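You operate a simulated robot arm through the tools that you are given. There is no shell and no other tool. Be economical: measure what you need, move in short steps, check, and stop when the job is done.

Carry out the task below with a simulated robot arm. There is one attempt and no reset: what you move stays moved.

## Task
Send pane M-742 into the washer at 10 m/min.
Fine: load it in the middle of the green LOAD band, flip the infeed and washer section switches on, start, and stop the line once the pane has gone in; leave the other controls and panes.

It is judged by the outcome, as a careful person would: the job done as asked, and still so three seconds after it is handed in. It fails if anything else is knocked over, pushed out of place, dropped, spilled or broken.

## Robot
A 6-joint arm with a fingered hand on a trunk, on a base that drives. Base frame: it is fixed to the floor where the robot stands at the start and does not move with it; the origin is under the middle of the robot, x ahead of it, y to its left, z up. Units: mm, rad, N and s.
With the tool pointing down near the work surface it reaches from about 100 to 620 mm from the robot's upright axis, wherever it stands. Its first joint turns from -2.897 to 2.897 rad. Places, roughly: black jog button [-1200, -700, 1200]; foot bar [-2000, -100, 100]; green start button [-1200, -500, 1200]; height gauge [-2300, -400, 1100]; infeed section switch [-1200, -700, 1300]; lamp wall section switch [-1200, -400, 1300]; main switch [-1200, -400, 1100]; red lever [-2800, -200, 700]; red stop button [-1200, -400, 1200]; speed dial [-1200, -600, 1100]; stop block [-2800, -200, 600]; washer section switch [-1200, -600, 1300]; white jog button [-1200, -600, 1200]; yellow arm [-2000, -200, 700]; yellow check button [-1200, -500, 1000]. Payload 4 kg.
The tool frame sits at the grasp point between the pads (the TCP): z along the fingers, y along the line on which they close. The tips reach 26 mm beyond it. Largest opening 148 mm; the body of the gripper starts 73 mm behind the TCP. The gripper is a hand of 3 fingers: y runs from the thumb to the fingers, the wrist lies at [0, 0, -239] in the tool frame, and closing takes about 1.5 s.
Orientation is that of the tool frame in the base frame, as a unit quaternion [w, x, y, z]. With the fingers straight down and closing along the base's y, the tool's x points along the base's -x, its y along +y and its z along -z.

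## Interface
- The arm moves only by the tool send_rows. Its argument "plan" is a list of rows, each a list of 7 numbers: the shift along the tool's x, y, z in mm, then the turn, a rotation vector about the tool's x, y, z in rad, then the closure, from 0 (fully open) to 1 (shut). In form: [[x, y, z, ax, ay, az, jaw], ...]. A call has 1 to 8 rows; each row shifts and turns the commanded pose from where the row before left it, along the tool's axes as they then stand. Each row takes 0.2 s and may step no farther than 50 mm and 0.15 rad from the row before; otherwise, or with a gripper value out of range, the whole call is refused. Where a pose cannot be reached the arm comes as near as it can. A force on the tool above 50 N (or 10 N above the force at the start of the call, whichever is more), or a blocked arm, ends the call early, and 0.2 s more pass. The fingers move at their own pace (about 153 mm/s each) and stop on an object; they squeeze with about 24 N. The grip force told is the motor's: it shows also when the fingers shut on nothing. Time passes only in rows, and 0.2 s behind the last, so rows that do not move let the fingers close. The reply holds the time, the measured pose of the TCP, the force on the tool along the base axes, the opening and the grip force, in the units named above and with some noise, with the torque about the TCP (base axes, N m) and any sound that the robot's microphone picked up.
- Cameras (640 x 400 px; columns grow to the right, rows downward): "scene" is now at [-0.7, 144, 1499.6]; the picture's right is [-0.92, -0.39, 0.00], its down [-0.32, 0.76, -0.56] and it looks along [0.22, -0.52, -0.83] (base axes); focal length 214 px, centre (320, 200). "wrist" rides on the gripper at [68, -39, -90] in the tool frame; the picture's right is [0.50, 0.87, 0.00], its down [-0.65, 0.38, -0.65] and it looks along [-0.57, 0.33, 0.76] (tool axes); focal length 222 px, centre (320, 200). There is no depth. A picture from a camera that has moved, and an enlarged one, comes with that camera's place and axes in the base frame and with its lens.
- snapshot(camera): a new picture of that camera. It takes no simulated time.
- move_column(by): slides the trunk up (or, below 0, down) by that many mm; the arm and the scene camera ride with it, the base frame stays. It gives what a move gives, with no picture.
- base_move(legs): drives the robot by 1 to 6 legs, each [ahead, left, turn to the left] in mm, mm and rad, along the robot's own axes; the way and the turn of a leg run together, so that a leg with both is an arc; at most 1500 mm and 3.142 rad a leg. The arm and the cameras ride along, it lands a little off, and it stops where it bumps. It gives what a move gives.
- hand_shape(shape): the hand has 3 fingers and takes this shape, open, in about a second: jaw (thumb against the fingers, like two jaws); tri (thumb and two fingers); tip (a fingertip pinch); poke (one finger out to press); point (the index stretched); flat (the hand flat); cup (the hand cupped); fist (a fist). The gripper value then closes the fingers along that shape, each until it touches; the sizes above hold for jaw. It gives what a move gives, with no picture.
- pan_tilt(pan, tilt): turns the head with the scene camera to pan (to the left, within 2.094 rad either way) and tilt (down, from -0.506 to 1.204), counted from straight ahead of the robot. It gives what a move gives.
- enlarge(camera, box): a new picture of the part [left, top, right, bottom] of that camera's present view, enlarged. It takes no simulated time.
- finish_job(): hands the job in; it is judged then, once.

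Work in short steps. Places have to be worked out from the pictures, the camera data and where the tool is seen: move nearer, look again, correct. Check each grasp and each placing, and mend what went wrong. You have 120 turns and 82 pictures in all, those below and enlarged ones among them. Open the gripper and draw the arm clear of the work before you hand the job in, unless the task says otherwise; then end with one line.

The tools are called after "Request:" as name(argument=value, ...) on one line, values as JSON. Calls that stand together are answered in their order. send_rows: Moves the arm, as the interface text tells. Its arguments: {"type":"object","properties":{"plan":{"type":"array","items":{"type":"array","items":{"type":"number"}}}},"required":["plan"]} The other tools are called the same way: move_column (by) slides the trunk up or down; hand_shape (shape) gives the hand a shape; base_move (legs) drives the base; pan_tilt (pan, tilt) turns the head that bears the scene camera; snapshot (camera) takes a picture; enlarge (camera, box) takes an enlarged picture of a part of a camera's view; finish_job () hands the job in.

At the start:

```text
t: 0.0
tool_pos: [-283.3, -198.0, 1420.2]
ee_rot: [0.0, 0.0, 1.0, -0.001]
contact_force: [-0.2, 0.3, -0.6]
moment: [-0.01, 0.0, 0.04]
finger_gap: 147.8
grasp_force: 0.1
shape: jaw
trunk travel left (down, up): [-259.0, 57.0]
robot x, y, heading: [2.0, 0.4, 0.001]
head pan, tilt: [-1.166, 0.972]
```

scene: 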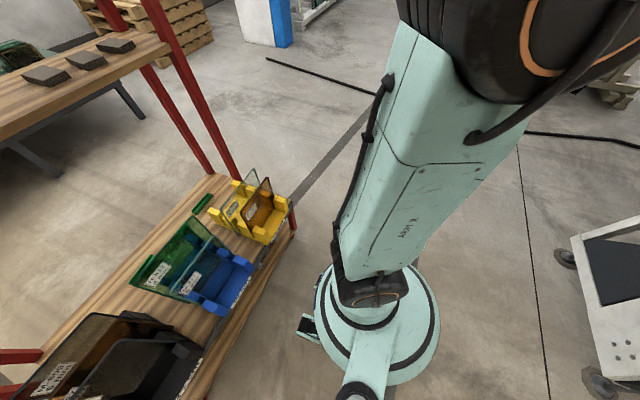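
wrist: 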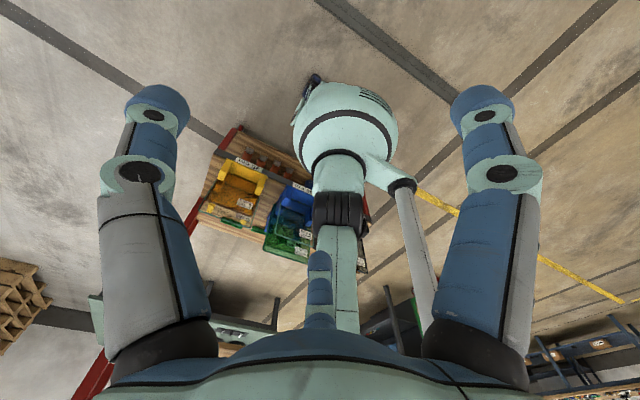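

I'll look around first, toward the panel behind and right of the robot.

Request:
pan_tilt(pan=-2.094, tilt=0.3)

Request:
snapshot(camera="scene")

```text
t: 1.2
tool_pos: [-283.3, -197.6, 1418.6]
ee_rot: [0.0, -0.001, 1.0, 0.0]
contact_force: [-0.4, -0.6, 0.1]
moment: [0.0, -0.01, 0.04]
finger_gap: 148.0
grasp_force: 0.1
shape: jaw
trunk travel left (down, up): [-259.0, 57.0]
robot x, y, heading: [1.1, 1.8, -0.002]
head pan, tilt: [-2.094, 0.3]
```

```text
79 pictures are left
camera scene: at [-75.4, 128.8, 1557.1], right [-0.87, 0.5, 0.0], down [0.15, 0.26, -0.96], along [-0.48, -0.83, -0.3], focal length 214 px, centre (320, 200)
```

scene: 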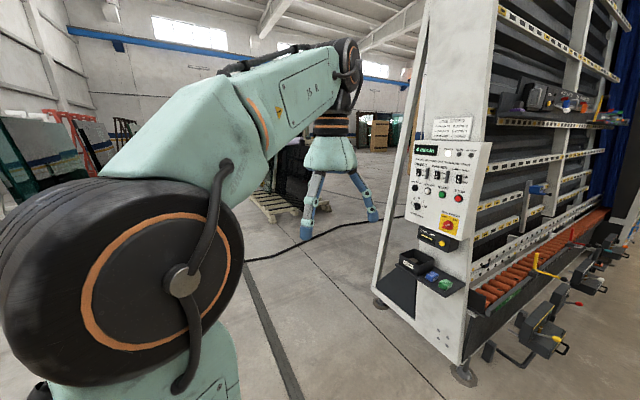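

The panel faces +x and the conveyor runs along -x. I'll enlarge both.

Request:
enlarge(camera="scene", box=[380, 110, 510, 260])

Request:
enlarge(camera="scene", box=[460, 180, 640, 380])

Request:
enlarge(camera="scene", box=[0, 90, 140, 200])

```text
2.67 times, centred on (445, 185) of scene
camera zoom: at [-75.4, 128.8, 1557.1], right [-0.87, 0.5, 0.0], down [0.15, 0.26, -0.96], along [-0.48, -0.83, -0.3], focal length 572 px, centre (-13, 240)
```

zoom: 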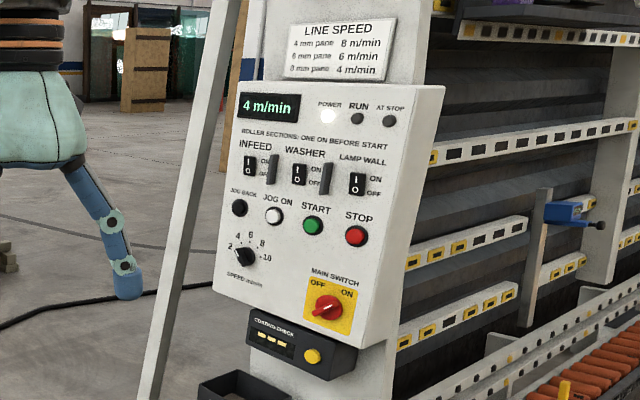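

```text
2.00 times, centred on (550, 280) of scene
camera zoom: at [-75.4, 128.8, 1557.1], right [-0.87, 0.5, 0.0], down [0.15, 0.26, -0.96], along [-0.48, -0.83, -0.3], focal length 429 px, centre (-140, 40)
```

zoom: 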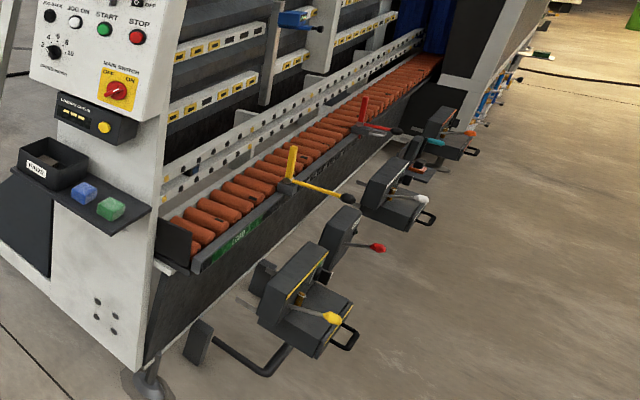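

```text
3.64 times, centred on (70, 145) of scene
camera zoom: at [-75.4, 128.8, 1557.1], right [-0.87, 0.5, 0.0], down [0.15, 0.26, -0.96], along [-0.48, -0.83, -0.3], focal length 780 px, centre (1229, 400)
```

zoom: 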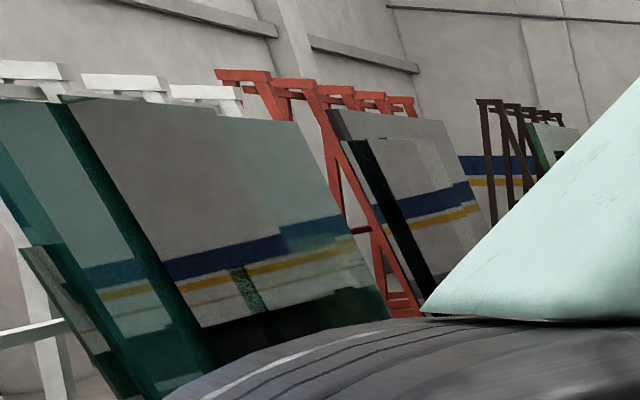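

The display shows 4 m/min with power on. Now I'll look for the panes on the shelf to the robot's right.

Request:
pan_tilt(pan=-0.7, tilt=0.85)

Request:
snapshot(camera="scene")

```text
t: 2.8
tool_pos: [-283.8, -197.8, 1418.9]
ee_rot: [0.0, 0.0, 1.0, 0.0]
contact_force: [0.1, -0.6, 0.2]
moment: [0.01, 0.04, -0.02]
finger_gap: 147.9
grasp_force: 0.0
shape: jaw
trunk travel left (down, up): [-259.0, 57.0]
robot x, y, heading: [-1.1, 2.2, 0.002]
head pan, tilt: [-0.7, 0.85]
```

```text
75 pictures are left
camera scene: at [30.9, 159.3, 1508.8], right [-0.64, -0.76, 0.0], down [-0.57, 0.48, -0.66], along [0.5, -0.43, -0.75], focal length 214 px, centre (320, 200)
```

scene: 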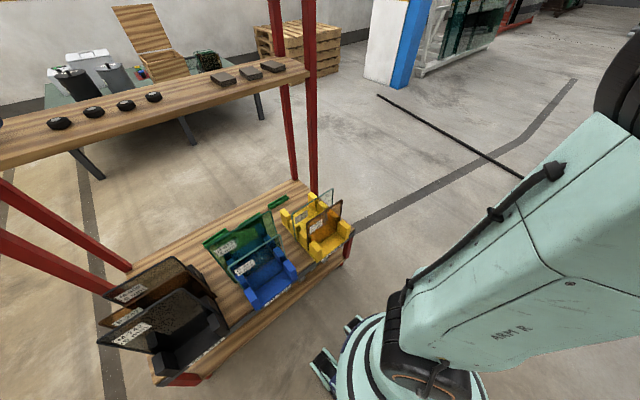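

Request:
enlarge(camera="scene", box=[190, 170, 370, 320])

Request:
enlarge(camera="scene", box=[90, 240, 240, 380])

```text
2.67 times, centred on (280, 245) of scene
camera zoom: at [30.9, 159.3, 1508.8], right [-0.64, -0.76, 0.0], down [-0.57, 0.48, -0.66], along [0.5, -0.43, -0.75], focal length 572 px, centre (427, 80)
```

zoom: 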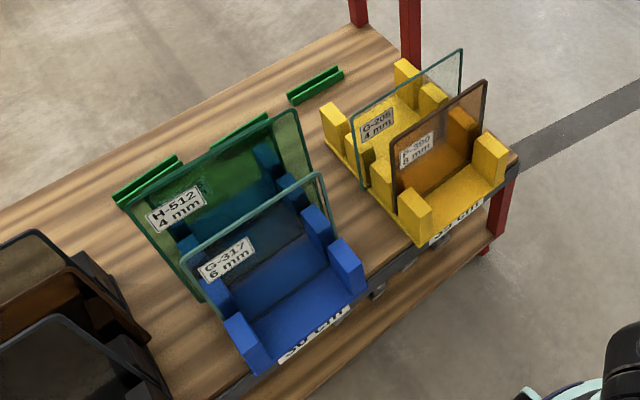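

```text
2.86 times, centred on (165, 310) of scene
camera zoom: at [30.9, 159.3, 1508.8], right [-0.64, -0.76, 0.0], down [-0.57, 0.48, -0.66], along [0.5, -0.43, -0.75], focal length 613 px, centre (763, -114)
```

zoom: 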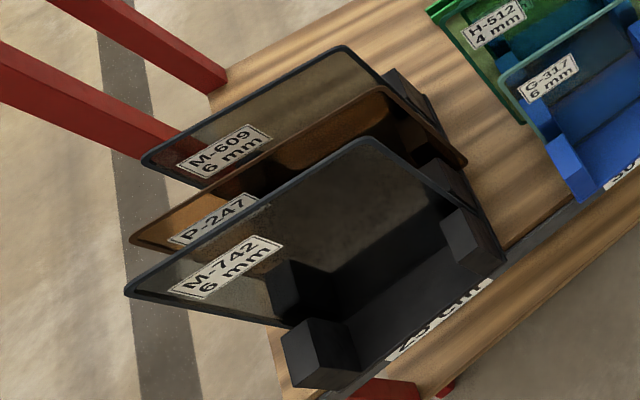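

M-742 (6 mm) is the front pane of the black rack, standing in the y–z plane in front and to the left. I'll swing the arm round the robot's axis to the front in arcs.

Request:
send_rows(plan=[[-30.4, -37.6, 0, 0, 0, -0.14, 0], [-30.4, -37.6, 0, 0, 0, -0.14, 0], [-30.4, -37.6, 0, 0, 0, -0.14, 0], [-30.4, -37.6, 0, 0, 0, -0.14, 0], [-30.4, -37.6, 0, 0, 0, -0.14, 0], [-30.4, -37.6, 0, 0, 0, -0.14, 0], [-30.4, -37.6, 0, 0, 0, -0.14, 0], [-30.4, -37.6, 0, 0, 0, -0.14, 0]])

Request:
send_rows(plan=[[-30.4, -37.6, 0, 0, 0, -0.14, 0], [-30.4, -37.6, 0, 0, 0, -0.14, 0], [-30.4, -37.6, 0, 0, 0, -0.14, 0], [-30.4, -37.6, 0, 0, 0, -0.14, 0], [-30.4, -37.6, 0, 0, 0, -0.14, 0], [-30.4, -37.6, 0, 0, 0, -0.14, 0], [-30.4, -37.6, 0, 0, 0, -0.14, 0], [0, 0, 0, 0, 0, 0, 0]])

Request:
snapshot(camera="scene")

Request:
snapshot(camera="wrist")

```text
t: 4.5
tool_pos: [54.9, -340.0, 1420.5]
ee_rot: [0.0, -0.531, 0.847, -0.001]
contact_force: [0.2, 0.2, -0.4]
moment: [-0.01, 0.01, 0.0]
finger_gap: 148.0
grasp_force: 0.0
shape: jaw
trunk travel left (down, up): [-259.0, 57.0]
robot x, y, heading: [-0.8, 2.2, -0.002]
head pan, tilt: [-0.7, 0.85]
```

```text
t: 6.3
tool_pos: [312.9, -144.7, 1419.9]
ee_rot: [0.0, 0.867, -0.497, 0.0]
contact_force: [-0.8, 1.1, 0.0]
moment: [-0.01, 0.01, -0.01]
finger_gap: 147.9
grasp_force: 0.0
shape: jaw
trunk travel left (down, up): [-259.0, 57.0]
robot x, y, heading: [-1.7, -1.0, -0.001]
head pan, tilt: [-0.7, 0.85]
```

```text
72 pictures are left
camera scene: at [30.7, 158.8, 1508.8], right [-0.64, -0.76, 0.0], down [-0.57, 0.48, -0.66], along [0.5, -0.42, -0.75], focal length 214 px, centre (320, 200)
```

scene: 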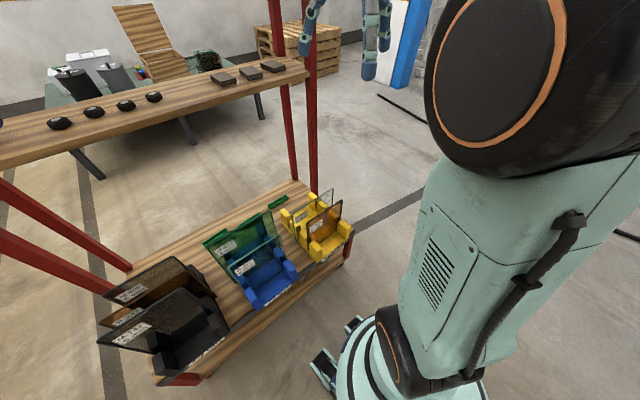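

```text
71 pictures are left
camera wrist: at [381.0, -183.7, 1509.5], right [-0.49, -0.87, 0.0], down [-0.66, 0.37, 0.65], along [-0.57, 0.32, -0.76], focal length 222 px, centre (320, 200)
```

wrist: 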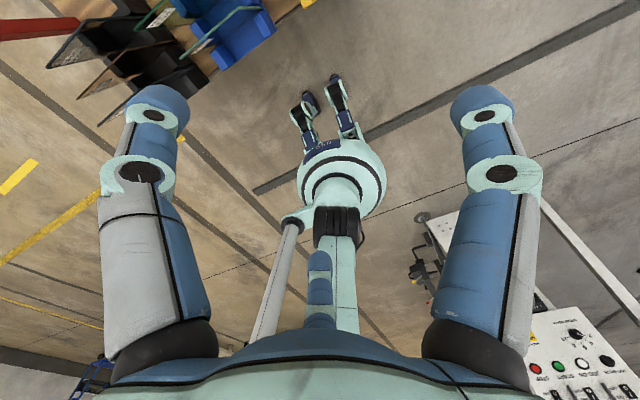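

Rough triangulation puts M-742's top edge near x≈550, y≈360–605, z≈720. I'll drive left so that it lies straight ahead, and look down at it.

Request:
base_move(legs=[[0, 450, 0]])

Request:
pan_tilt(pan=0.0, tilt=0.95)

Request:
snapshot(camera="scene")

```text
t: 10.8
tool_pos: [313.5, 306.7, 1419.2]
ee_rot: [0.0, 0.868, -0.496, 0.001]
contact_force: [-0.6, -0.2, 0.6]
moment: [0.0, 0.01, 0.0]
finger_gap: 147.9
grasp_force: 0.1
shape: jaw
trunk travel left (down, up): [-259.0, 57.0]
robot x, y, heading: [-0.8, 447.7, 0.005]
head pan, tilt: [-0.7, 0.85]
```

```text
t: 11.9
tool_pos: [313.1, 305.6, 1419.2]
ee_rot: [0.0, 0.868, -0.497, 0.001]
contact_force: [-0.3, -0.5, -0.5]
moment: [0.05, 0.01, 0.02]
finger_gap: 147.8
grasp_force: 0.2
shape: jaw
trunk travel left (down, up): [-259.0, 57.0]
robot x, y, heading: [-5.5, 452.7, 0.004]
head pan, tilt: [0.0, 0.949]
```

```text
70 pictures are left
camera scene: at [42.5, 659.3, 1501.2], right [0.0, -1.0, 0.0], down [-0.81, 0.0, -0.58], along [0.58, 0.0, -0.81], focal length 214 px, centre (320, 200)
```

scene: 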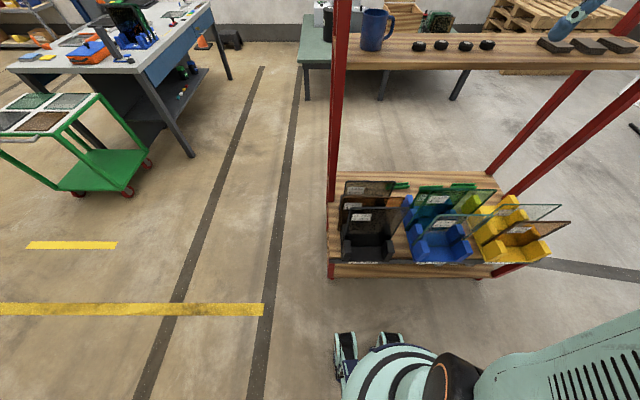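

Request:
enlarge(camera="scene", box=[310, 160, 450, 290])

```text
3.08 times, centred on (380, 225) of scene
camera zoom: at [42.5, 659.3, 1501.2], right [0.0, -1.0, 0.0], down [-0.81, 0.0, -0.58], along [0.58, 0.0, -0.81], focal length 660 px, centre (135, 123)
```

zoom: 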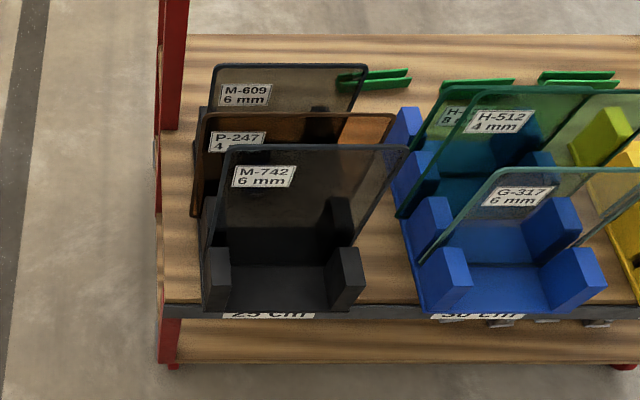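

Combining both views, the top edge is at x≈482, y≈330–541, z≈837, and the next pane sits about 50 mm behind. I'll bring the hand above it, turned to close along x, with the opening narrowed.

Request:
send_rows(plan=[[-5.3, -42.2, 0, 0, 0, 0, 0.6], [-5.3, -42.2, 0, 0, 0, 0, 0.6], [-5.3, -42.2, 0, 0, 0, 0, 0.6], [-5.3, -42.2, 0, 0, 0, 0.133, 0.6], [-5.3, -42.2, 0, 0, 0, 0.133, 0.6], [0, 0, 0, 0, 0, 0.133, 0.6], [0, 0, 0, 0, 0, 0.133, 0.6], [0, 0, 40, 0, 0, 0, 0.6]])

Request:
send_rows(plan=[[0, 0, 50, 0, 0, 0, 0.6], [0, 0, 50, 0, 0, 0, 0.6], [0, 0, 50, 0, 0, 0, 0.6], [0, 0, 50, 0, 0, 0, 0.6], [0, 0, 50, 0, 0, 0, 0.6], [0, 0, 50, 0, 0, 0, 0.6], [0, 0, 50, 0, 0, 0, 0.6], [0, 0, 20, 0, 0, 0, 0.6]])

Request:
snapshot(camera="scene")

Request:
snapshot(camera="wrist")

```text
t: 13.7
tool_pos: [457.1, 395.7, 1332.8]
ee_rot: [-0.001, 0.71, -0.705, 0.001]
contact_force: [-0.5, 0.7, 0.1]
moment: [-0.01, 0.02, 0.04]
finger_gap: 59.4
grasp_force: 0.1
shape: jaw
out of reach, approached as far as the arm can: row 2, 3, 4, 5, 7
trunk travel left (down, up): [-259.0, 57.0]
robot x, y, heading: [-0.6, 448.8, 0.003]
head pan, tilt: [0.0, 0.949]
```

```text
t: 15.5
tool_pos: [457.6, 396.0, 961.7]
ee_rot: [-0.002, 0.707, -0.707, 0.0]
contact_force: [0.5, 0.0, 0.1]
moment: [0.04, 0.02, 0.0]
finger_gap: 59.5
grasp_force: 0.1
shape: jaw
trunk travel left (down, up): [-259.0, 57.0]
robot x, y, heading: [-2.5, 449.2, 0.006]
head pan, tilt: [0.0, 0.949]
```

```text
68 pictures are left
camera scene: at [42.4, 659.4, 1501.2], right [0.0, -1.0, 0.0], down [-0.81, 0.0, -0.58], along [0.58, 0.0, -0.81], focal length 214 px, centre (320, 200)
```

scene: 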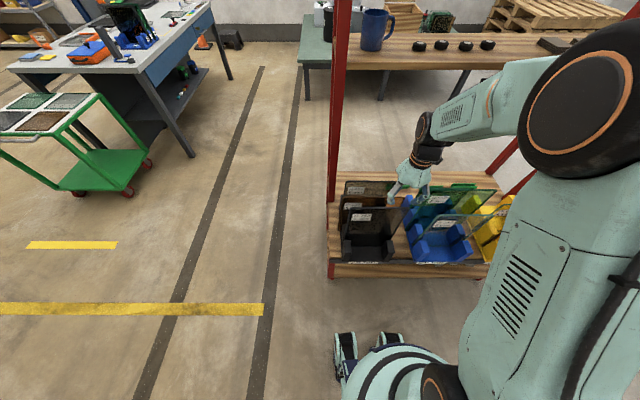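

```text
67 pictures are left
camera wrist: at [497.8, 328.5, 1052.7], right [-0.86, -0.5, 0.0], down [-0.38, 0.65, 0.65], along [-0.33, 0.57, -0.76], focal length 222 px, centre (320, 200)
```

wrist: 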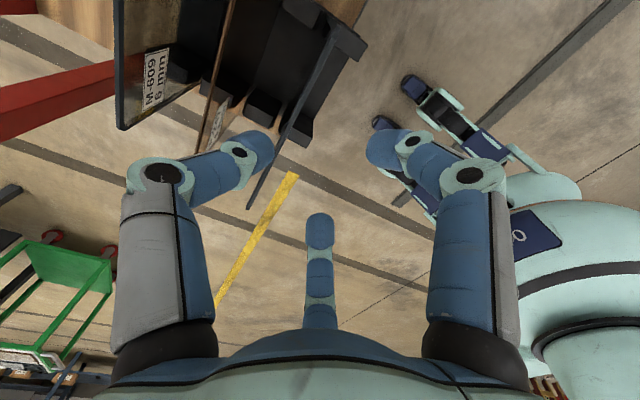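

The predicted corners line up with the wrist picture, so the pane's position is confirmed. I'll centre over it at (480, 435), go down to TCP z≈840 and check.

Request:
send_rows(plan=[[-39, -23.5, 0, 0, 0, 0, 0.65], [0, 0, 40, 0, 0, 0, 0.65], [0, 0, 40, 0, 0, 0, 0.65], [0, 0, 25, 0, 0, 0, 0.65], [0, 0, 0, 0, 0, 0, 0.65]])

Request:
enlarge(camera="scene", box=[330, 120, 450, 290])

Request:
snapshot(camera="wrist")

```text
t: 16.7
tool_pos: [479.5, 403.2, 855.9]
ee_rot: [-0.003, 0.709, -0.705, -0.001]
contact_force: [0.1, -0.7, -0.7]
moment: [-0.02, -0.02, 0.0]
finger_gap: 52.0
grasp_force: 0.0
shape: jaw
out of reach, approached as far as the arm can: row 1, 2
trunk travel left (down, up): [-259.0, 57.0]
robot x, y, heading: [-2.7, 450.9, 0.006]
head pan, tilt: [0.0, 0.949]
```

```text
2.35 times, centred on (390, 205) of scene
camera zoom: at [42.3, 659.5, 1501.2], right [0.0, -1.0, 0.0], down [-0.81, 0.0, -0.58], along [0.58, 0.0, -0.81], focal length 505 px, centre (155, 188)
```

zoom: 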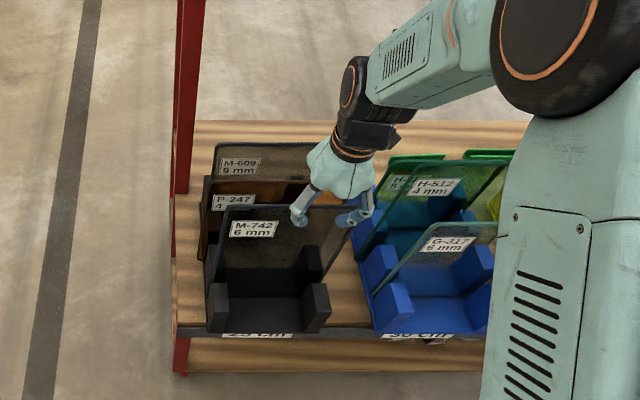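

```text
65 pictures are left
camera wrist: at [517.7, 334.1, 945.5], right [-0.86, -0.5, -0.01], down [-0.38, 0.65, 0.66], along [-0.33, 0.57, -0.75], focal length 222 px, centre (320, 200)
```

wrist: 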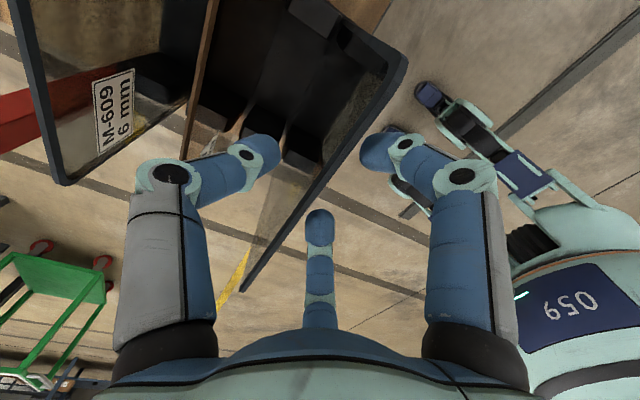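

The fingers straddle the pane, but I'm 32 mm off its centre in y. I'll raise slightly and shift sideways again.

Request:
send_rows(plan=[[0, 0, -25, 0, 0, 0, 0.65], [-32, 0, 0, 0, 0, 0, 0.65], [0, 0, 0, 0, 0, 0, 0.65]])

```text
t: 17.5
tool_pos: [476.1, 418.5, 879.6]
ee_rot: [-0.008, 0.712, -0.702, -0.007]
contact_force: [0.1, -0.1, -1.3]
moment: [0.02, -0.01, 0.0]
finger_gap: 52.0
grasp_force: 0.1
shape: jaw
out of reach, approached as far as the arm can: row 2
trunk travel left (down, up): [-259.0, 57.0]
robot x, y, heading: [2.6, 449.4, 0.006]
head pan, tilt: [0.0, 0.949]
```

I'm at the edge of reach, so I'll rise a bit and bring the base 60 mm left and 20 mm forward.

Request:
send_rows(plan=[[20, 0, -40, 0, 0, 0, 0.65], [0, 0, 0, 0, 0, 0, 0.65]])

Request:
base_move(legs=[[20, 60, 0]])

```text
t: 18.1
tool_pos: [475.3, 397.7, 919.9]
ee_rot: [-0.001, 0.709, -0.705, -0.001]
contact_force: [0.4, 0.1, 0.0]
moment: [0.0, 0.01, -0.03]
finger_gap: 52.2
grasp_force: 0.0
shape: jaw
trunk travel left (down, up): [-259.0, 57.0]
robot x, y, heading: [-2.7, 450.5, 0.005]
head pan, tilt: [0.0, 0.949]
```

```text
t: 19.3
tool_pos: [494.2, 458.1, 920.1]
ee_rot: [-0.002, 0.708, -0.706, -0.001]
contact_force: [0.2, -0.7, -0.2]
moment: [-0.03, -0.04, 0.04]
finger_gap: 52.1
grasp_force: 0.1
shape: jaw
trunk travel left (down, up): [-259.0, 57.0]
robot x, y, heading: [21.0, 511.5, 0.006]
head pan, tilt: [0.0, 0.949]
```

Now I'll align to (481, 435) and go down with the tips just at the top edge to check.

Request:
send_rows(plan=[[23, 13, 0, 0, 0, 0, 0.65], [0, 0, 40, 0, 0, 0, 0.65], [0, 0, 15, 0, 0, 0, 0.65], [0, 0, 0, 0, 0, 0, 0.65]])

Request:
snapshot(camera="wrist")

```text
t: 20.3
tool_pos: [482.1, 433.6, 862.7]
ee_rot: [-0.001, 0.708, -0.706, 0.0]
contact_force: [0.1, 0.2, 0.0]
moment: [-0.01, 0.01, 0.01]
finger_gap: 51.8
grasp_force: 0.1
shape: jaw
trunk travel left (down, up): [-259.0, 57.0]
robot x, y, heading: [14.7, 508.3, 0.001]
head pan, tilt: [0.0, 0.949]
```

```text
64 pictures are left
camera wrist: at [521.4, 365.6, 953.4], right [-0.86, -0.5, 0.0], down [-0.38, 0.65, 0.66], along [-0.33, 0.57, -0.76], focal length 222 px, centre (320, 200)
```

wrist: 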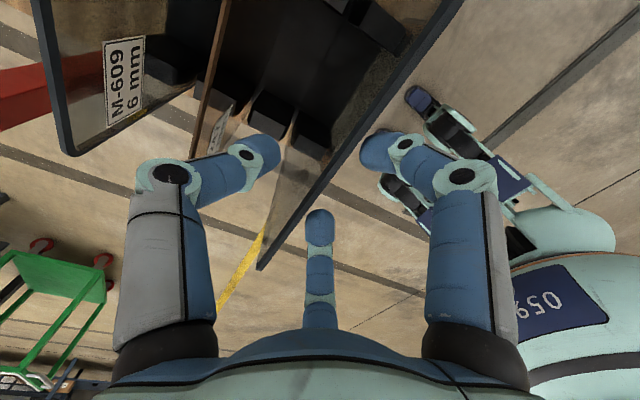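

The pane lies between thumb and fingers with P-247 clear on the thumb's far side. Going down to TCP z≈803 and closing.

Request:
send_rows(plan=[[0, 2, 20, 0, 0, 0, 0.65], [0, 0, 20, 0, 0, 0, 0.65], [0, 0, 20, 0, 0, 0, 0.65], [0, 0, 0, 0, 0, 0, 0.65]])

Request:
snapshot(camera="wrist")

```text
t: 21.3
tool_pos: [480.3, 434.1, 802.8]
ee_rot: [-0.002, 0.709, -0.705, -0.001]
contact_force: [0.1, 0.5, -0.4]
moment: [-0.03, 0.01, 0.01]
finger_gap: 52.1
grasp_force: 0.1
shape: jaw
trunk travel left (down, up): [-259.0, 57.0]
robot x, y, heading: [19.1, 510.8, 0.004]
head pan, tilt: [0.0, 0.949]
```

```text
63 pictures are left
camera wrist: at [520.1, 366.0, 893.2], right [-0.86, -0.5, 0.0], down [-0.38, 0.65, 0.66], along [-0.33, 0.57, -0.76], focal length 222 px, centre (320, 200)
```

wrist: 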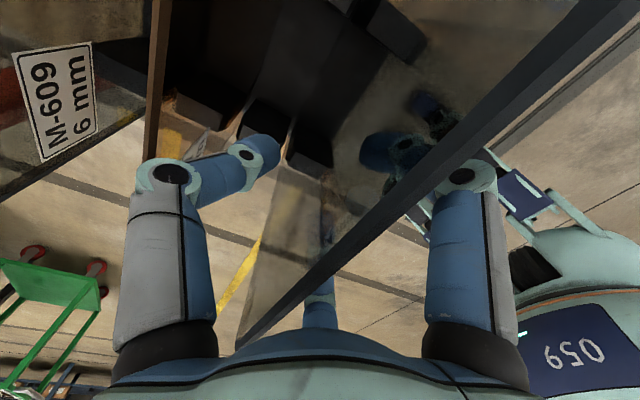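

Straddled cleanly with no contact; now closing the grip.

Request:
send_rows(plan=[[0, 0, 0, 0, 0, 0, 0.8], [0, 0, 0, 0, 0, 0, 0.9], [0, 0, 0, 0, 0, 0, 1.0], [0, 0, 0, 0, 0, 0, 1.0], [0, 0, 0, 0, 0, 0, 1.0], [0, 0, 0, 0, 0, 0, 1.0]])

```text
t: 22.7
tool_pos: [480.8, 434.5, 803.3]
ee_rot: [-0.001, 0.708, -0.706, -0.001]
contact_force: [0.8, -0.1, 0.4]
moment: [-0.01, 0.02, -0.01]
finger_gap: 6.9
grasp_force: 24.0
shape: jaw
trunk travel left (down, up): [-259.0, 57.0]
robot x, y, heading: [18.5, 512.8, -0.001]
head pan, tilt: [0.0, 0.949]
```

Grip is on a ~6–7 mm pane with 24 N. I'll lift slowly, straight up.

Request:
send_rows(plan=[[0, 0, -10, 0, 0, 0, 1.0], [0, 0, -20, 0, 0, 0, 1.0], [0, 0, -30, 0, 0, 0, 1.0], [0, 0, -30, 0, 0, 0, 1.0], [0, 0, -30, 0, 0, 0, 1.0], [0, 0, -40, 0, 0, 0, 1.0], [0, 0, 0, 0, 0, 0, 1.0]])

Request:
snapshot(camera="scene")

```text
t: 24.3
tool_pos: [480.2, 434.9, 963.8]
ee_rot: [-0.001, 0.708, -0.706, -0.001]
contact_force: [-1.3, 0.5, -10.2]
moment: [-0.01, 0.04, -0.01]
finger_gap: 6.6
grasp_force: 23.9
shape: jaw
trunk travel left (down, up): [-259.0, 57.0]
robot x, y, heading: [16.9, 512.0, 0.006]
head pan, tilt: [0.0, 0.949]
```

```text
62 pictures are left
camera scene: at [63.6, 718.8, 1501.2], right [0.0, -1.0, 0.0], down [-0.81, 0.0, -0.58], along [0.58, 0.0, -0.81], focal length 214 px, centre (320, 200)
```

scene: 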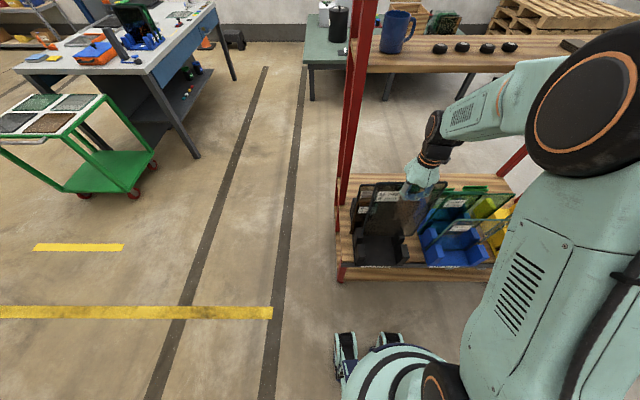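

The pane is held (about 10 N). I'll lift 110 mm more, then back the base away.

Request:
send_rows(plan=[[0, 0, -30, 0, 0, 0, 1.0], [0, 0, -40, 0, 0, 0, 1.0], [0, 0, -40, 0, 0, 0, 1.0], [0, 0, 0, 0, 0, 0, 1.0]])

Request:
enlarge(camera="scene", box=[330, 120, 470, 290])

```text
t: 25.3
tool_pos: [479.7, 434.1, 1074.1]
ee_rot: [-0.002, 0.709, -0.705, -0.001]
contact_force: [0.6, -0.5, -12.2]
moment: [-0.04, 0.05, -0.01]
finger_gap: 6.3
grasp_force: 24.0
shape: jaw
trunk travel left (down, up): [-259.0, 57.0]
robot x, y, heading: [21.1, 510.8, 0.003]
head pan, tilt: [0.0, 0.949]
```

```text
2.35 times, centred on (400, 205) of scene
camera zoom: at [63.5, 718.8, 1501.2], right [0.0, -1.0, 0.0], down [-0.81, 0.0, -0.58], along [0.58, 0.0, -0.81], focal length 505 px, centre (132, 188)
```

zoom: 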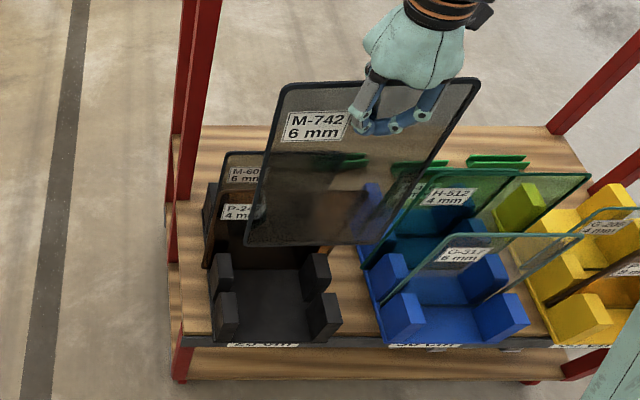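

The pane is about 210 × 340 mm and clear of the rack. I'll back away, turn right to face the conveyor (−y), and look.

Request:
base_move(legs=[[-500, 0, 0], [0, 0, -1.571]])

Request:
pan_tilt(pan=-0.9, tilt=0.5)

Request:
snapshot(camera="scene")

```text
t: 32.1
tool_pos: [-565.4, 46.7, 1073.8]
ee_rot: [0.002, 0.005, 1.0, 0.0]
contact_force: [0.5, -0.1, -11.6]
moment: [0.02, -0.04, 0.02]
finger_gap: 6.3
grasp_force: 23.7
shape: jaw
trunk travel left (down, up): [-259.0, 57.0]
robot x, y, heading: [-486.1, 502.1, -1.576]
head pan, tilt: [0.0, 0.949]
```

```text
t: 33.3
tool_pos: [-565.3, 46.1, 1073.8]
ee_rot: [0.002, 0.005, 1.0, 0.001]
contact_force: [-0.3, -0.1, -11.2]
moment: [0.03, 0.0, -0.01]
finger_gap: 6.6
grasp_force: 23.9
shape: jaw
trunk travel left (down, up): [-259.0, 57.0]
robot x, y, heading: [-485.6, 509.7, -1.581]
head pan, tilt: [-0.901, 0.499]
```

```text
60 pictures are left
camera scene: at [-349.5, 474.6, 1538.7], right [-0.62, 0.79, 0.0], down [0.38, 0.3, -0.88], along [-0.69, -0.54, -0.48], focal length 214 px, centre (320, 200)
```

scene: 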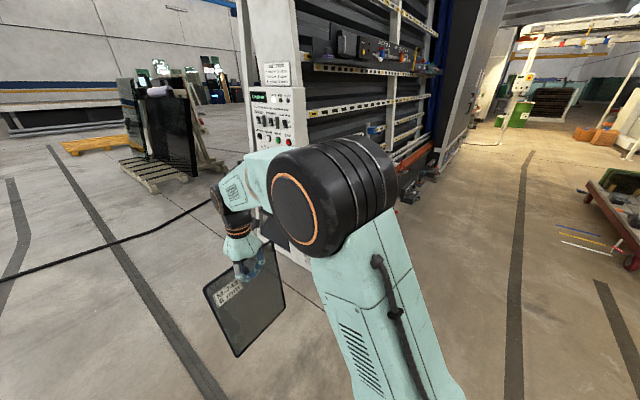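

Path is clear. Driving 1000 mm to the robot's right (−x), so the hand faces the LOAD band area.

Request:
base_move(legs=[[0, -1000, 0]])

Request:
pan_tilt(pan=-0.3, tilt=0.75)

Request:
snapshot(camera="scene")

Request:
snapshot(camera="wrist")

```text
t: 42.4
tool_pos: [-1564.9, 49.8, 1073.3]
ee_rot: [0.002, 0.0, 1.0, 0.0]
contact_force: [-0.2, 0.1, -11.0]
moment: [0.03, -0.01, 0.02]
finger_gap: 6.5
grasp_force: 24.2
shape: jaw
trunk travel left (down, up): [-259.0, 57.0]
robot x, y, heading: [-1486.7, 510.8, -1.571]
head pan, tilt: [-0.901, 0.499]
```

```text
t: 43.4
tool_pos: [-1564.9, 50.4, 1074.2]
ee_rot: [0.001, 0.0, 1.0, 0.0]
contact_force: [0.0, 0.1, -11.7]
moment: [0.0, 0.04, -0.02]
finger_gap: 6.6
grasp_force: 23.8
shape: jaw
trunk travel left (down, up): [-259.0, 57.0]
robot x, y, heading: [-1487.9, 511.9, -1.569]
head pan, tilt: [-0.3, 0.75]
```

```text
59 pictures are left
camera scene: at [-1305.6, 457.6, 1516.8], right [-0.95, 0.3, 0.0], down [0.2, 0.65, -0.73], along [-0.22, -0.7, -0.68], focal length 214 px, centre (320, 200)
```

scene: 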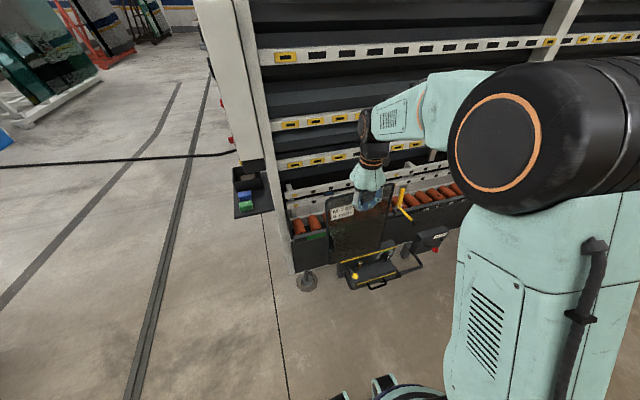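

```text
58 pictures are left
camera wrist: at [-1633.0, 10.9, 1163.5], right [-0.5, 0.87, 0.0], down [0.65, 0.38, 0.66], along [0.57, 0.33, -0.75], focal length 222 px, centre (320, 200)
```

wrist: 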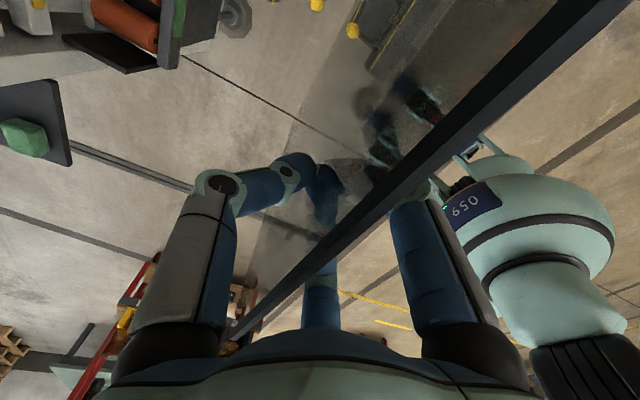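

Request:
enlarge(camera="scene", box=[260, 140, 480, 300])

```text
2.50 times, centred on (370, 220) of scene
camera zoom: at [-1305.6, 457.6, 1516.8], right [-0.95, 0.3, 0.0], down [0.2, 0.65, -0.73], along [-0.22, -0.7, -0.68], focal length 536 px, centre (195, 150)
```

zoom: 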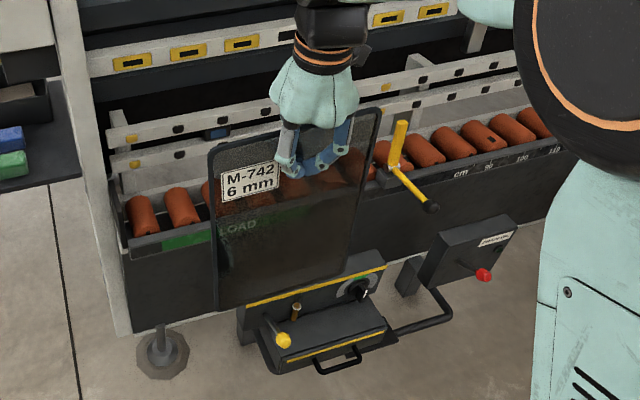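

There's a cm scale on the conveyor front. I'll zoom in tightly on the LOAD band through the glass and on the scale.

Request:
enlarge(camera="scene", box=[300, 185, 390, 260])

Request:
enlarge(camera="scene", box=[380, 170, 480, 270])

```text
5.33 times, centred on (345, 222) of scene
camera zoom: at [-1305.6, 457.6, 1516.8], right [-0.95, 0.3, 0.0], down [0.2, 0.65, -0.73], along [-0.22, -0.7, -0.68], focal length 1144 px, centre (187, 80)
```

zoom: 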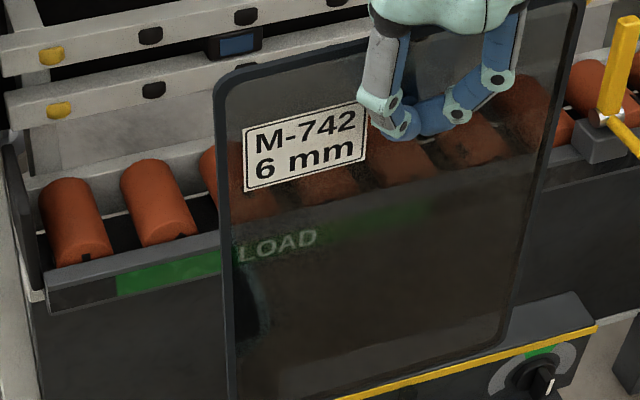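

```text
4.00 times, centred on (430, 220) of scene
camera zoom: at [-1305.6, 457.6, 1516.8], right [-0.95, 0.3, 0.0], down [0.2, 0.65, -0.73], along [-0.22, -0.7, -0.68], focal length 858 px, centre (-120, 120)
```

zoom: 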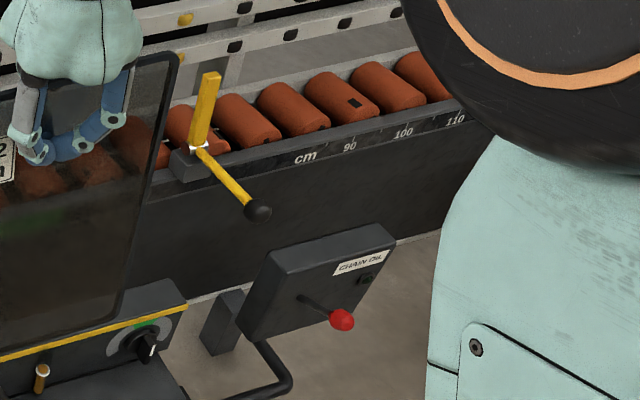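

From the cm scale the conveyor front face is at y≈−230 and the LOAD band spans x≈−1450…−1785, middle ≈ −1618. I'll move 200 mm closer and look at the rollers and back rails.

Request:
base_move(legs=[[180, 0, 0]])

Request:
pan_tilt(pan=-0.45, tilt=0.75)

Request:
snapshot(camera="scene")

Request:
enlarge(camera="scene", box=[240, 120, 420, 280])

```text
t: 44.9
tool_pos: [-1566.0, -129.5, 1073.4]
ee_rot: [0.001, 0.002, 1.0, 0.001]
contact_force: [0.1, -0.3, -11.2]
moment: [0.19, -0.01, -0.03]
finger_gap: 5.9
grasp_force: 24.1
shape: jaw
trunk travel left (down, up): [-259.0, 57.0]
robot x, y, heading: [-1489.6, 331.7, -1.575]
head pan, tilt: [-0.3, 0.75]
```

```text
t: 45.6
tool_pos: [-1566.8, -127.9, 1073.8]
ee_rot: [0.002, 0.001, 1.0, 0.001]
contact_force: [-0.5, 0.8, -11.1]
moment: [0.1, 0.0, 0.0]
finger_gap: 6.2
grasp_force: 24.1
shape: jaw
trunk travel left (down, up): [-259.0, 57.0]
robot x, y, heading: [-1487.3, 334.0, -1.575]
head pan, tilt: [-0.45, 0.75]
```

```text
54 pictures are left
camera scene: at [-1317.3, 282.3, 1516.7], right [-0.9, 0.44, 0.0], down [0.3, 0.61, -0.73], along [-0.32, -0.66, -0.68], focal length 214 px, centre (320, 200)
```

scene: 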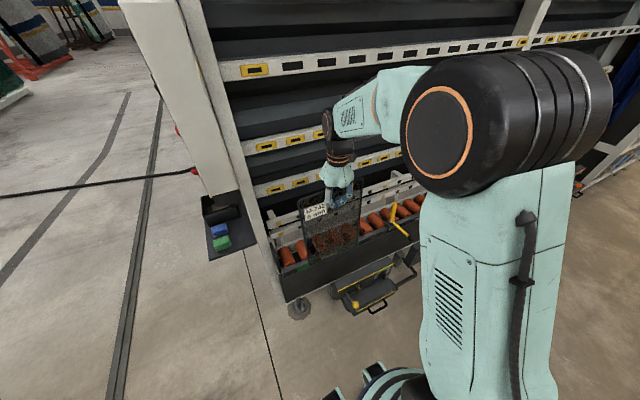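

```text
2.50 times, centred on (330, 200) of scene
camera zoom: at [-1317.3, 282.3, 1516.7], right [-0.9, 0.44, 0.0], down [0.3, 0.61, -0.73], along [-0.32, -0.66, -0.68], focal length 536 px, centre (295, 200)
```

zoom: 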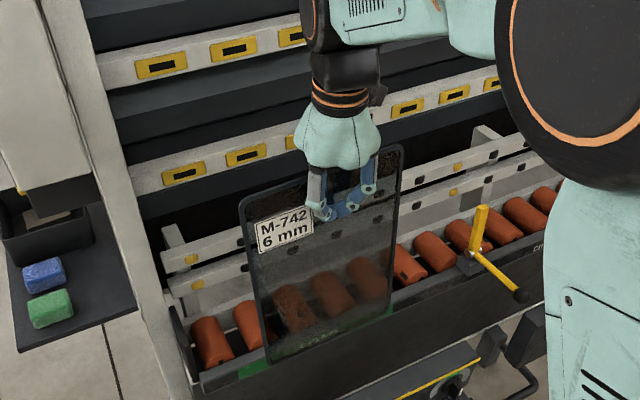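

Triangulation: the guide-fence rails are at y≈−375 (z 706) and −386 (z 769), upper rails are near y≈−457, and rollers top out near z≈610–640. I'll lower the column for reach, lift the hand back by the same amount, then drive closer.

Request:
move_column(by=-150)

Request:
send_rows(plan=[[0, 0, -50, 0, 0, 0, 1], [0, 0, -50, 0, 0, 0, 1], [0, 0, -40, 0, 0, 0, 1], [0, 0, 0, 0, 0, 0, 1]])

Request:
base_move(legs=[[160, 0, 0]])

Request:
snapshot(camera="scene")

```text
t: 47.4
tool_pos: [-1566.5, -128.9, 924.0]
ee_rot: [0.002, 0.001, 1.0, 0.0]
contact_force: [-0.5, 0.0, -11.8]
moment: [0.05, -0.03, -0.01]
finger_gap: 5.8
grasp_force: 24.4
shape: jaw
trunk travel left (down, up): [-109.0, 207.0]
robot x, y, heading: [-1491.3, 329.3, -1.573]
head pan, tilt: [-0.45, 0.75]
```

```text
t: 48.4
tool_pos: [-1566.4, -129.1, 1064.2]
ee_rot: [0.002, 0.001, 1.0, 0.0]
contact_force: [0.3, -0.1, -11.7]
moment: [0.02, 0.01, -0.01]
finger_gap: 6.0
grasp_force: 23.7
shape: jaw
trunk travel left (down, up): [-109.0, 207.0]
robot x, y, heading: [-1487.0, 333.7, -1.574]
head pan, tilt: [-0.45, 0.75]
```

```text
t: 49.8
tool_pos: [-1569.0, -289.1, 1063.6]
ee_rot: [0.001, 0.001, 1.0, 0.001]
contact_force: [-0.9, 0.5, -11.4]
moment: [0.15, 0.0, 0.02]
finger_gap: 5.8
grasp_force: 23.9
shape: jaw
trunk travel left (down, up): [-109.0, 207.0]
robot x, y, heading: [-1489.5, 171.4, -1.58]
head pan, tilt: [-0.45, 0.75]
```

```text
52 pictures are left
camera scene: at [-1317.9, 102.6, 1366.5], right [-0.9, 0.44, 0.0], down [0.3, 0.61, -0.73], along [-0.32, -0.66, -0.68], focal length 214 px, centre (320, 200)
```

scene: 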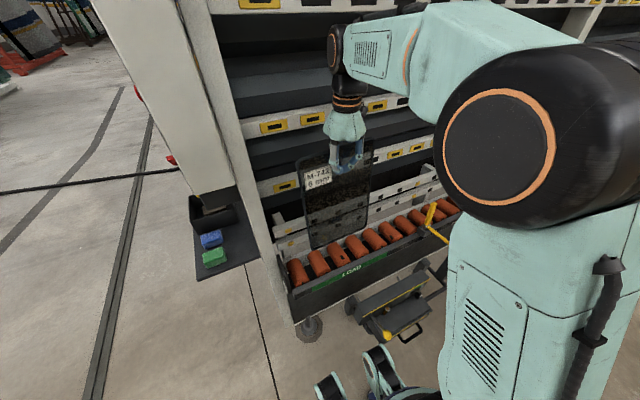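

Now the LOAD band is visible; I'll enlarge it to measure.

Request:
enlarge(camera="scene", box=[260, 150, 460, 300])

```text
2.67 times, centred on (360, 225) of scene
camera zoom: at [-1317.9, 102.6, 1366.5], right [-0.9, 0.44, 0.0], down [0.3, 0.61, -0.73], along [-0.32, -0.66, -0.68], focal length 572 px, centre (213, 133)
```

zoom: 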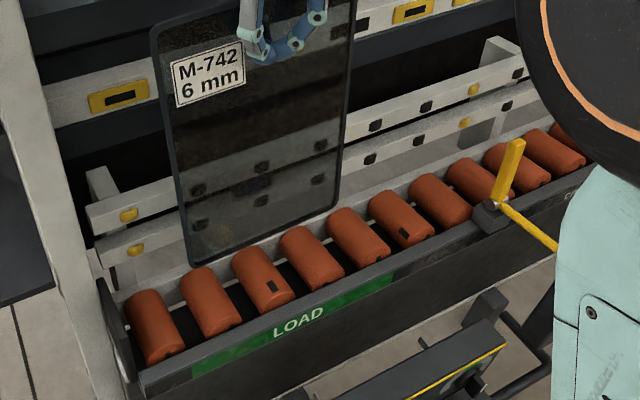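

Band middle confirmed at x≈−1620. I'll shift the pane to x −1620, y −340 (still above the rollers) and lower to TCP z≈980.

Request:
send_rows(plan=[[25, -25, 0, 0, 0, 0, 1], [25, -25, 0, 0, 0, 0, 1], [0, 0, 40, 0, 0, 0, 1], [0, 0, 40, 0, 0, 0, 1], [0, 0, 0, 0, 0, 0, 1]])

Request:
enlarge(camera="scene", box=[260, 130, 460, 290])

```text
t: 50.7
tool_pos: [-1624.4, -339.2, 1033.7]
ee_rot: [-0.004, 0.003, 1.0, -0.012]
contact_force: [-11.7, 2.3, 28.1]
moment: [0.08, 0.21, -0.02]
finger_gap: 9.2
grasp_force: 24.4
shape: jaw
trunk travel left (down, up): [-109.0, 207.0]
robot x, y, heading: [-1491.7, 166.2, -1.574]
head pan, tilt: [-0.45, 0.75]
stopped in row 4: the force on the tool passed its limit at 56 N (the readings are from after the stop); the commanded pose is now the measured one
```

```text
2.50 times, centred on (360, 210) of scene
camera zoom: at [-1319.1, 104.7, 1367.0], right [-0.9, 0.44, 0.0], down [0.3, 0.61, -0.73], along [-0.32, -0.66, -0.68], focal length 536 px, centre (220, 175)
```

zoom: 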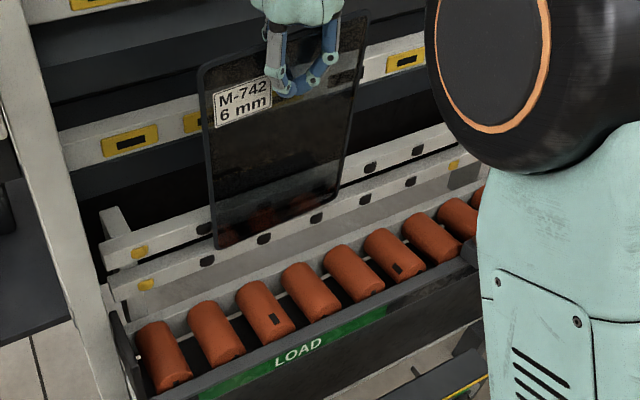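

The pane's bottom has met something, likely the fence rail, earlier than expected. Raising at once and moving out toward +y.

Request:
send_rows(plan=[[0, 0, -20, 0, 0, 0, 1], [0, 0, -20, 0, 0, 0, 1], [0, 20, 0, 0, 0, 0, 1], [0, 20, 0, 0, 0, 0, 1], [0, 0, 0, 0, 0, 0, 1]])

Request:
enlarge(camera="scene", box=[260, 130, 460, 290])

Request:
snapshot(camera="wrist")

```text
t: 51.9
tool_pos: [-1621.2, -300.9, 1068.5]
ee_rot: [-0.003, 0.003, 1.0, -0.007]
contact_force: [0.3, -0.5, -12.1]
moment: [-0.05, -0.02, 0.02]
finger_gap: 6.4
grasp_force: 24.5
shape: jaw
trunk travel left (down, up): [-109.0, 207.0]
robot x, y, heading: [-1488.7, 172.3, -1.576]
head pan, tilt: [-0.45, 0.75]
```

```text
2.50 times, centred on (360, 210) of scene
camera zoom: at [-1318.3, 102.7, 1366.5], right [-0.9, 0.44, 0.0], down [0.3, 0.61, -0.73], along [-0.32, -0.66, -0.68], focal length 536 px, centre (220, 175)
```

zoom: 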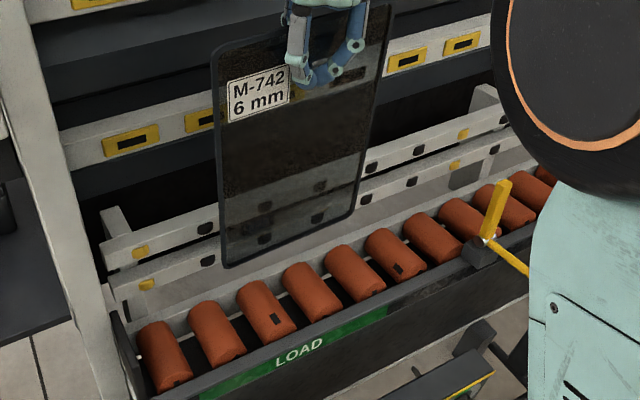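

```text
48 pictures are left
camera wrist: at [-1688.4, -339.2, 1159.7], right [-0.49, 0.87, -0.01], down [0.66, 0.38, 0.64], along [0.56, 0.31, -0.76], focal length 222 px, centre (320, 200)
```

wrist: 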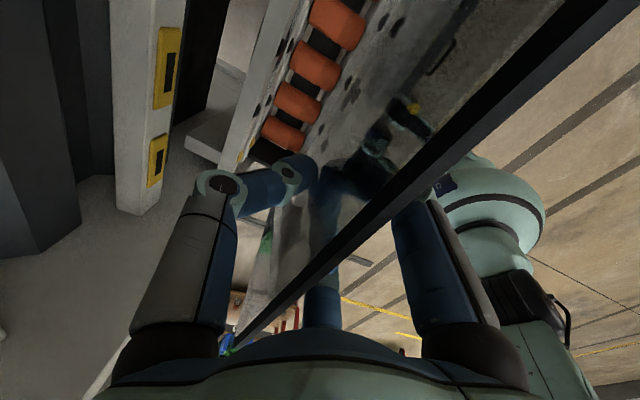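

The pane is still held squarely. I'll look closer with the wrist camera at the fence, rollers and the pane edge.

Request:
enlarge(camera="wrist", box=[200, 0, 440, 170])

```text
2.35 times, centred on (320, 85) of wrist
camera zoom: at [-1688.4, -339.2, 1159.7], right [-0.49, 0.87, -0.01], down [0.66, 0.38, 0.64], along [0.56, 0.31, -0.76], focal length 523 px, centre (320, 471)
```

zoom: 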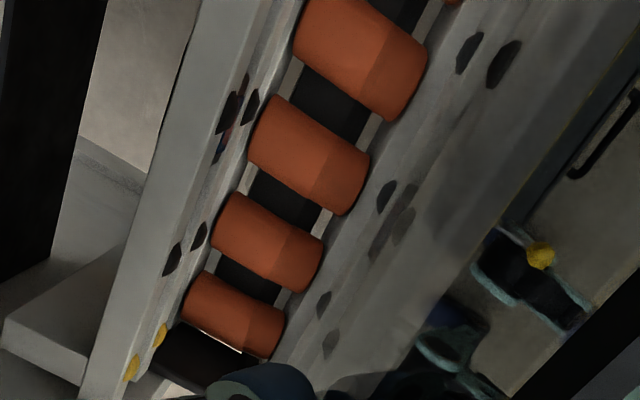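

Force/torque analysis puts the earlier contact at the pane's lower +x corner at about (−1500, −362, 717), on the lower rail. I'll lean the tool so the pane's top tips toward the rails (bottom swings out), then lower in front of the fence.

Request:
send_rows(plan=[[0, 0, 0, -0.05, 0, 0, 1], [0, 0, 0, -0.05, 0, 0, 1], [0, 0, 30, 0, 0, 0, 1], [0, 0, 30, 0, 0, 0, 1], [0, 0, 25, 0, 0, 0, 1], [0, 0, 0, 0, 0, 0, 1]])

Request:
enlarge(camera="scene", box=[260, 130, 460, 290])

```text
t: 53.3
tool_pos: [-1621.1, -293.8, 982.9]
ee_rot: [-0.003, 0.003, 0.999, 0.043]
contact_force: [-0.2, 0.0, -10.6]
moment: [-0.06, 0.01, -0.01]
finger_gap: 6.4
grasp_force: 23.9
shape: jaw
trunk travel left (down, up): [-109.0, 207.0]
robot x, y, heading: [-1493.5, 171.6, -1.575]
head pan, tilt: [-0.45, 0.75]
```

```text
2.50 times, centred on (360, 210) of scene
camera zoom: at [-1318.3, 103.0, 1366.6], right [-0.9, 0.44, 0.0], down [0.3, 0.61, -0.73], along [-0.32, -0.66, -0.68], focal length 536 px, centre (220, 175)
```

zoom: 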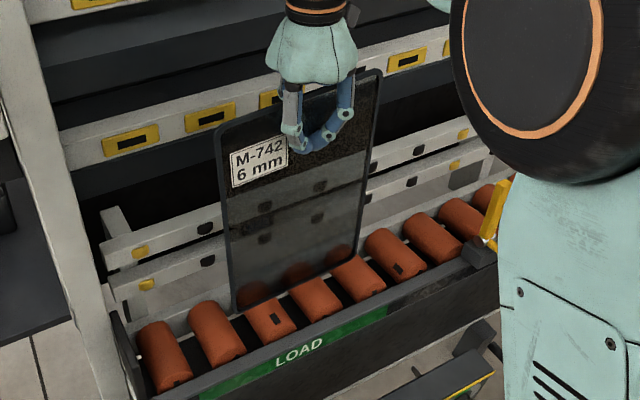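

Leaning correctly and hovering above the rollers within the band. I'll move 30 mm toward the fence and lower in small steps to feel the rollers.

Request:
send_rows(plan=[[-6, -15, 0, 0, 0, 0, 1], [0, -17, 0, 0, 0, 0, 1], [0, 0, 10, 0, 0, 0, 1], [0, 0, 8, 0, 0, 0, 1], [0, 0, 0, 0, 0, 0, 1]])

```text
t: 54.5
tool_pos: [-1617.0, -323.5, 963.4]
ee_rot: [-0.003, 0.004, 0.999, 0.043]
contact_force: [-0.1, 0.1, -11.4]
moment: [-0.09, -0.03, -0.03]
finger_gap: 6.4
grasp_force: 24.4
shape: jaw
trunk travel left (down, up): [-109.0, 207.0]
robot x, y, heading: [-1488.9, 171.6, -1.573]
head pan, tilt: [-0.45, 0.75]
```

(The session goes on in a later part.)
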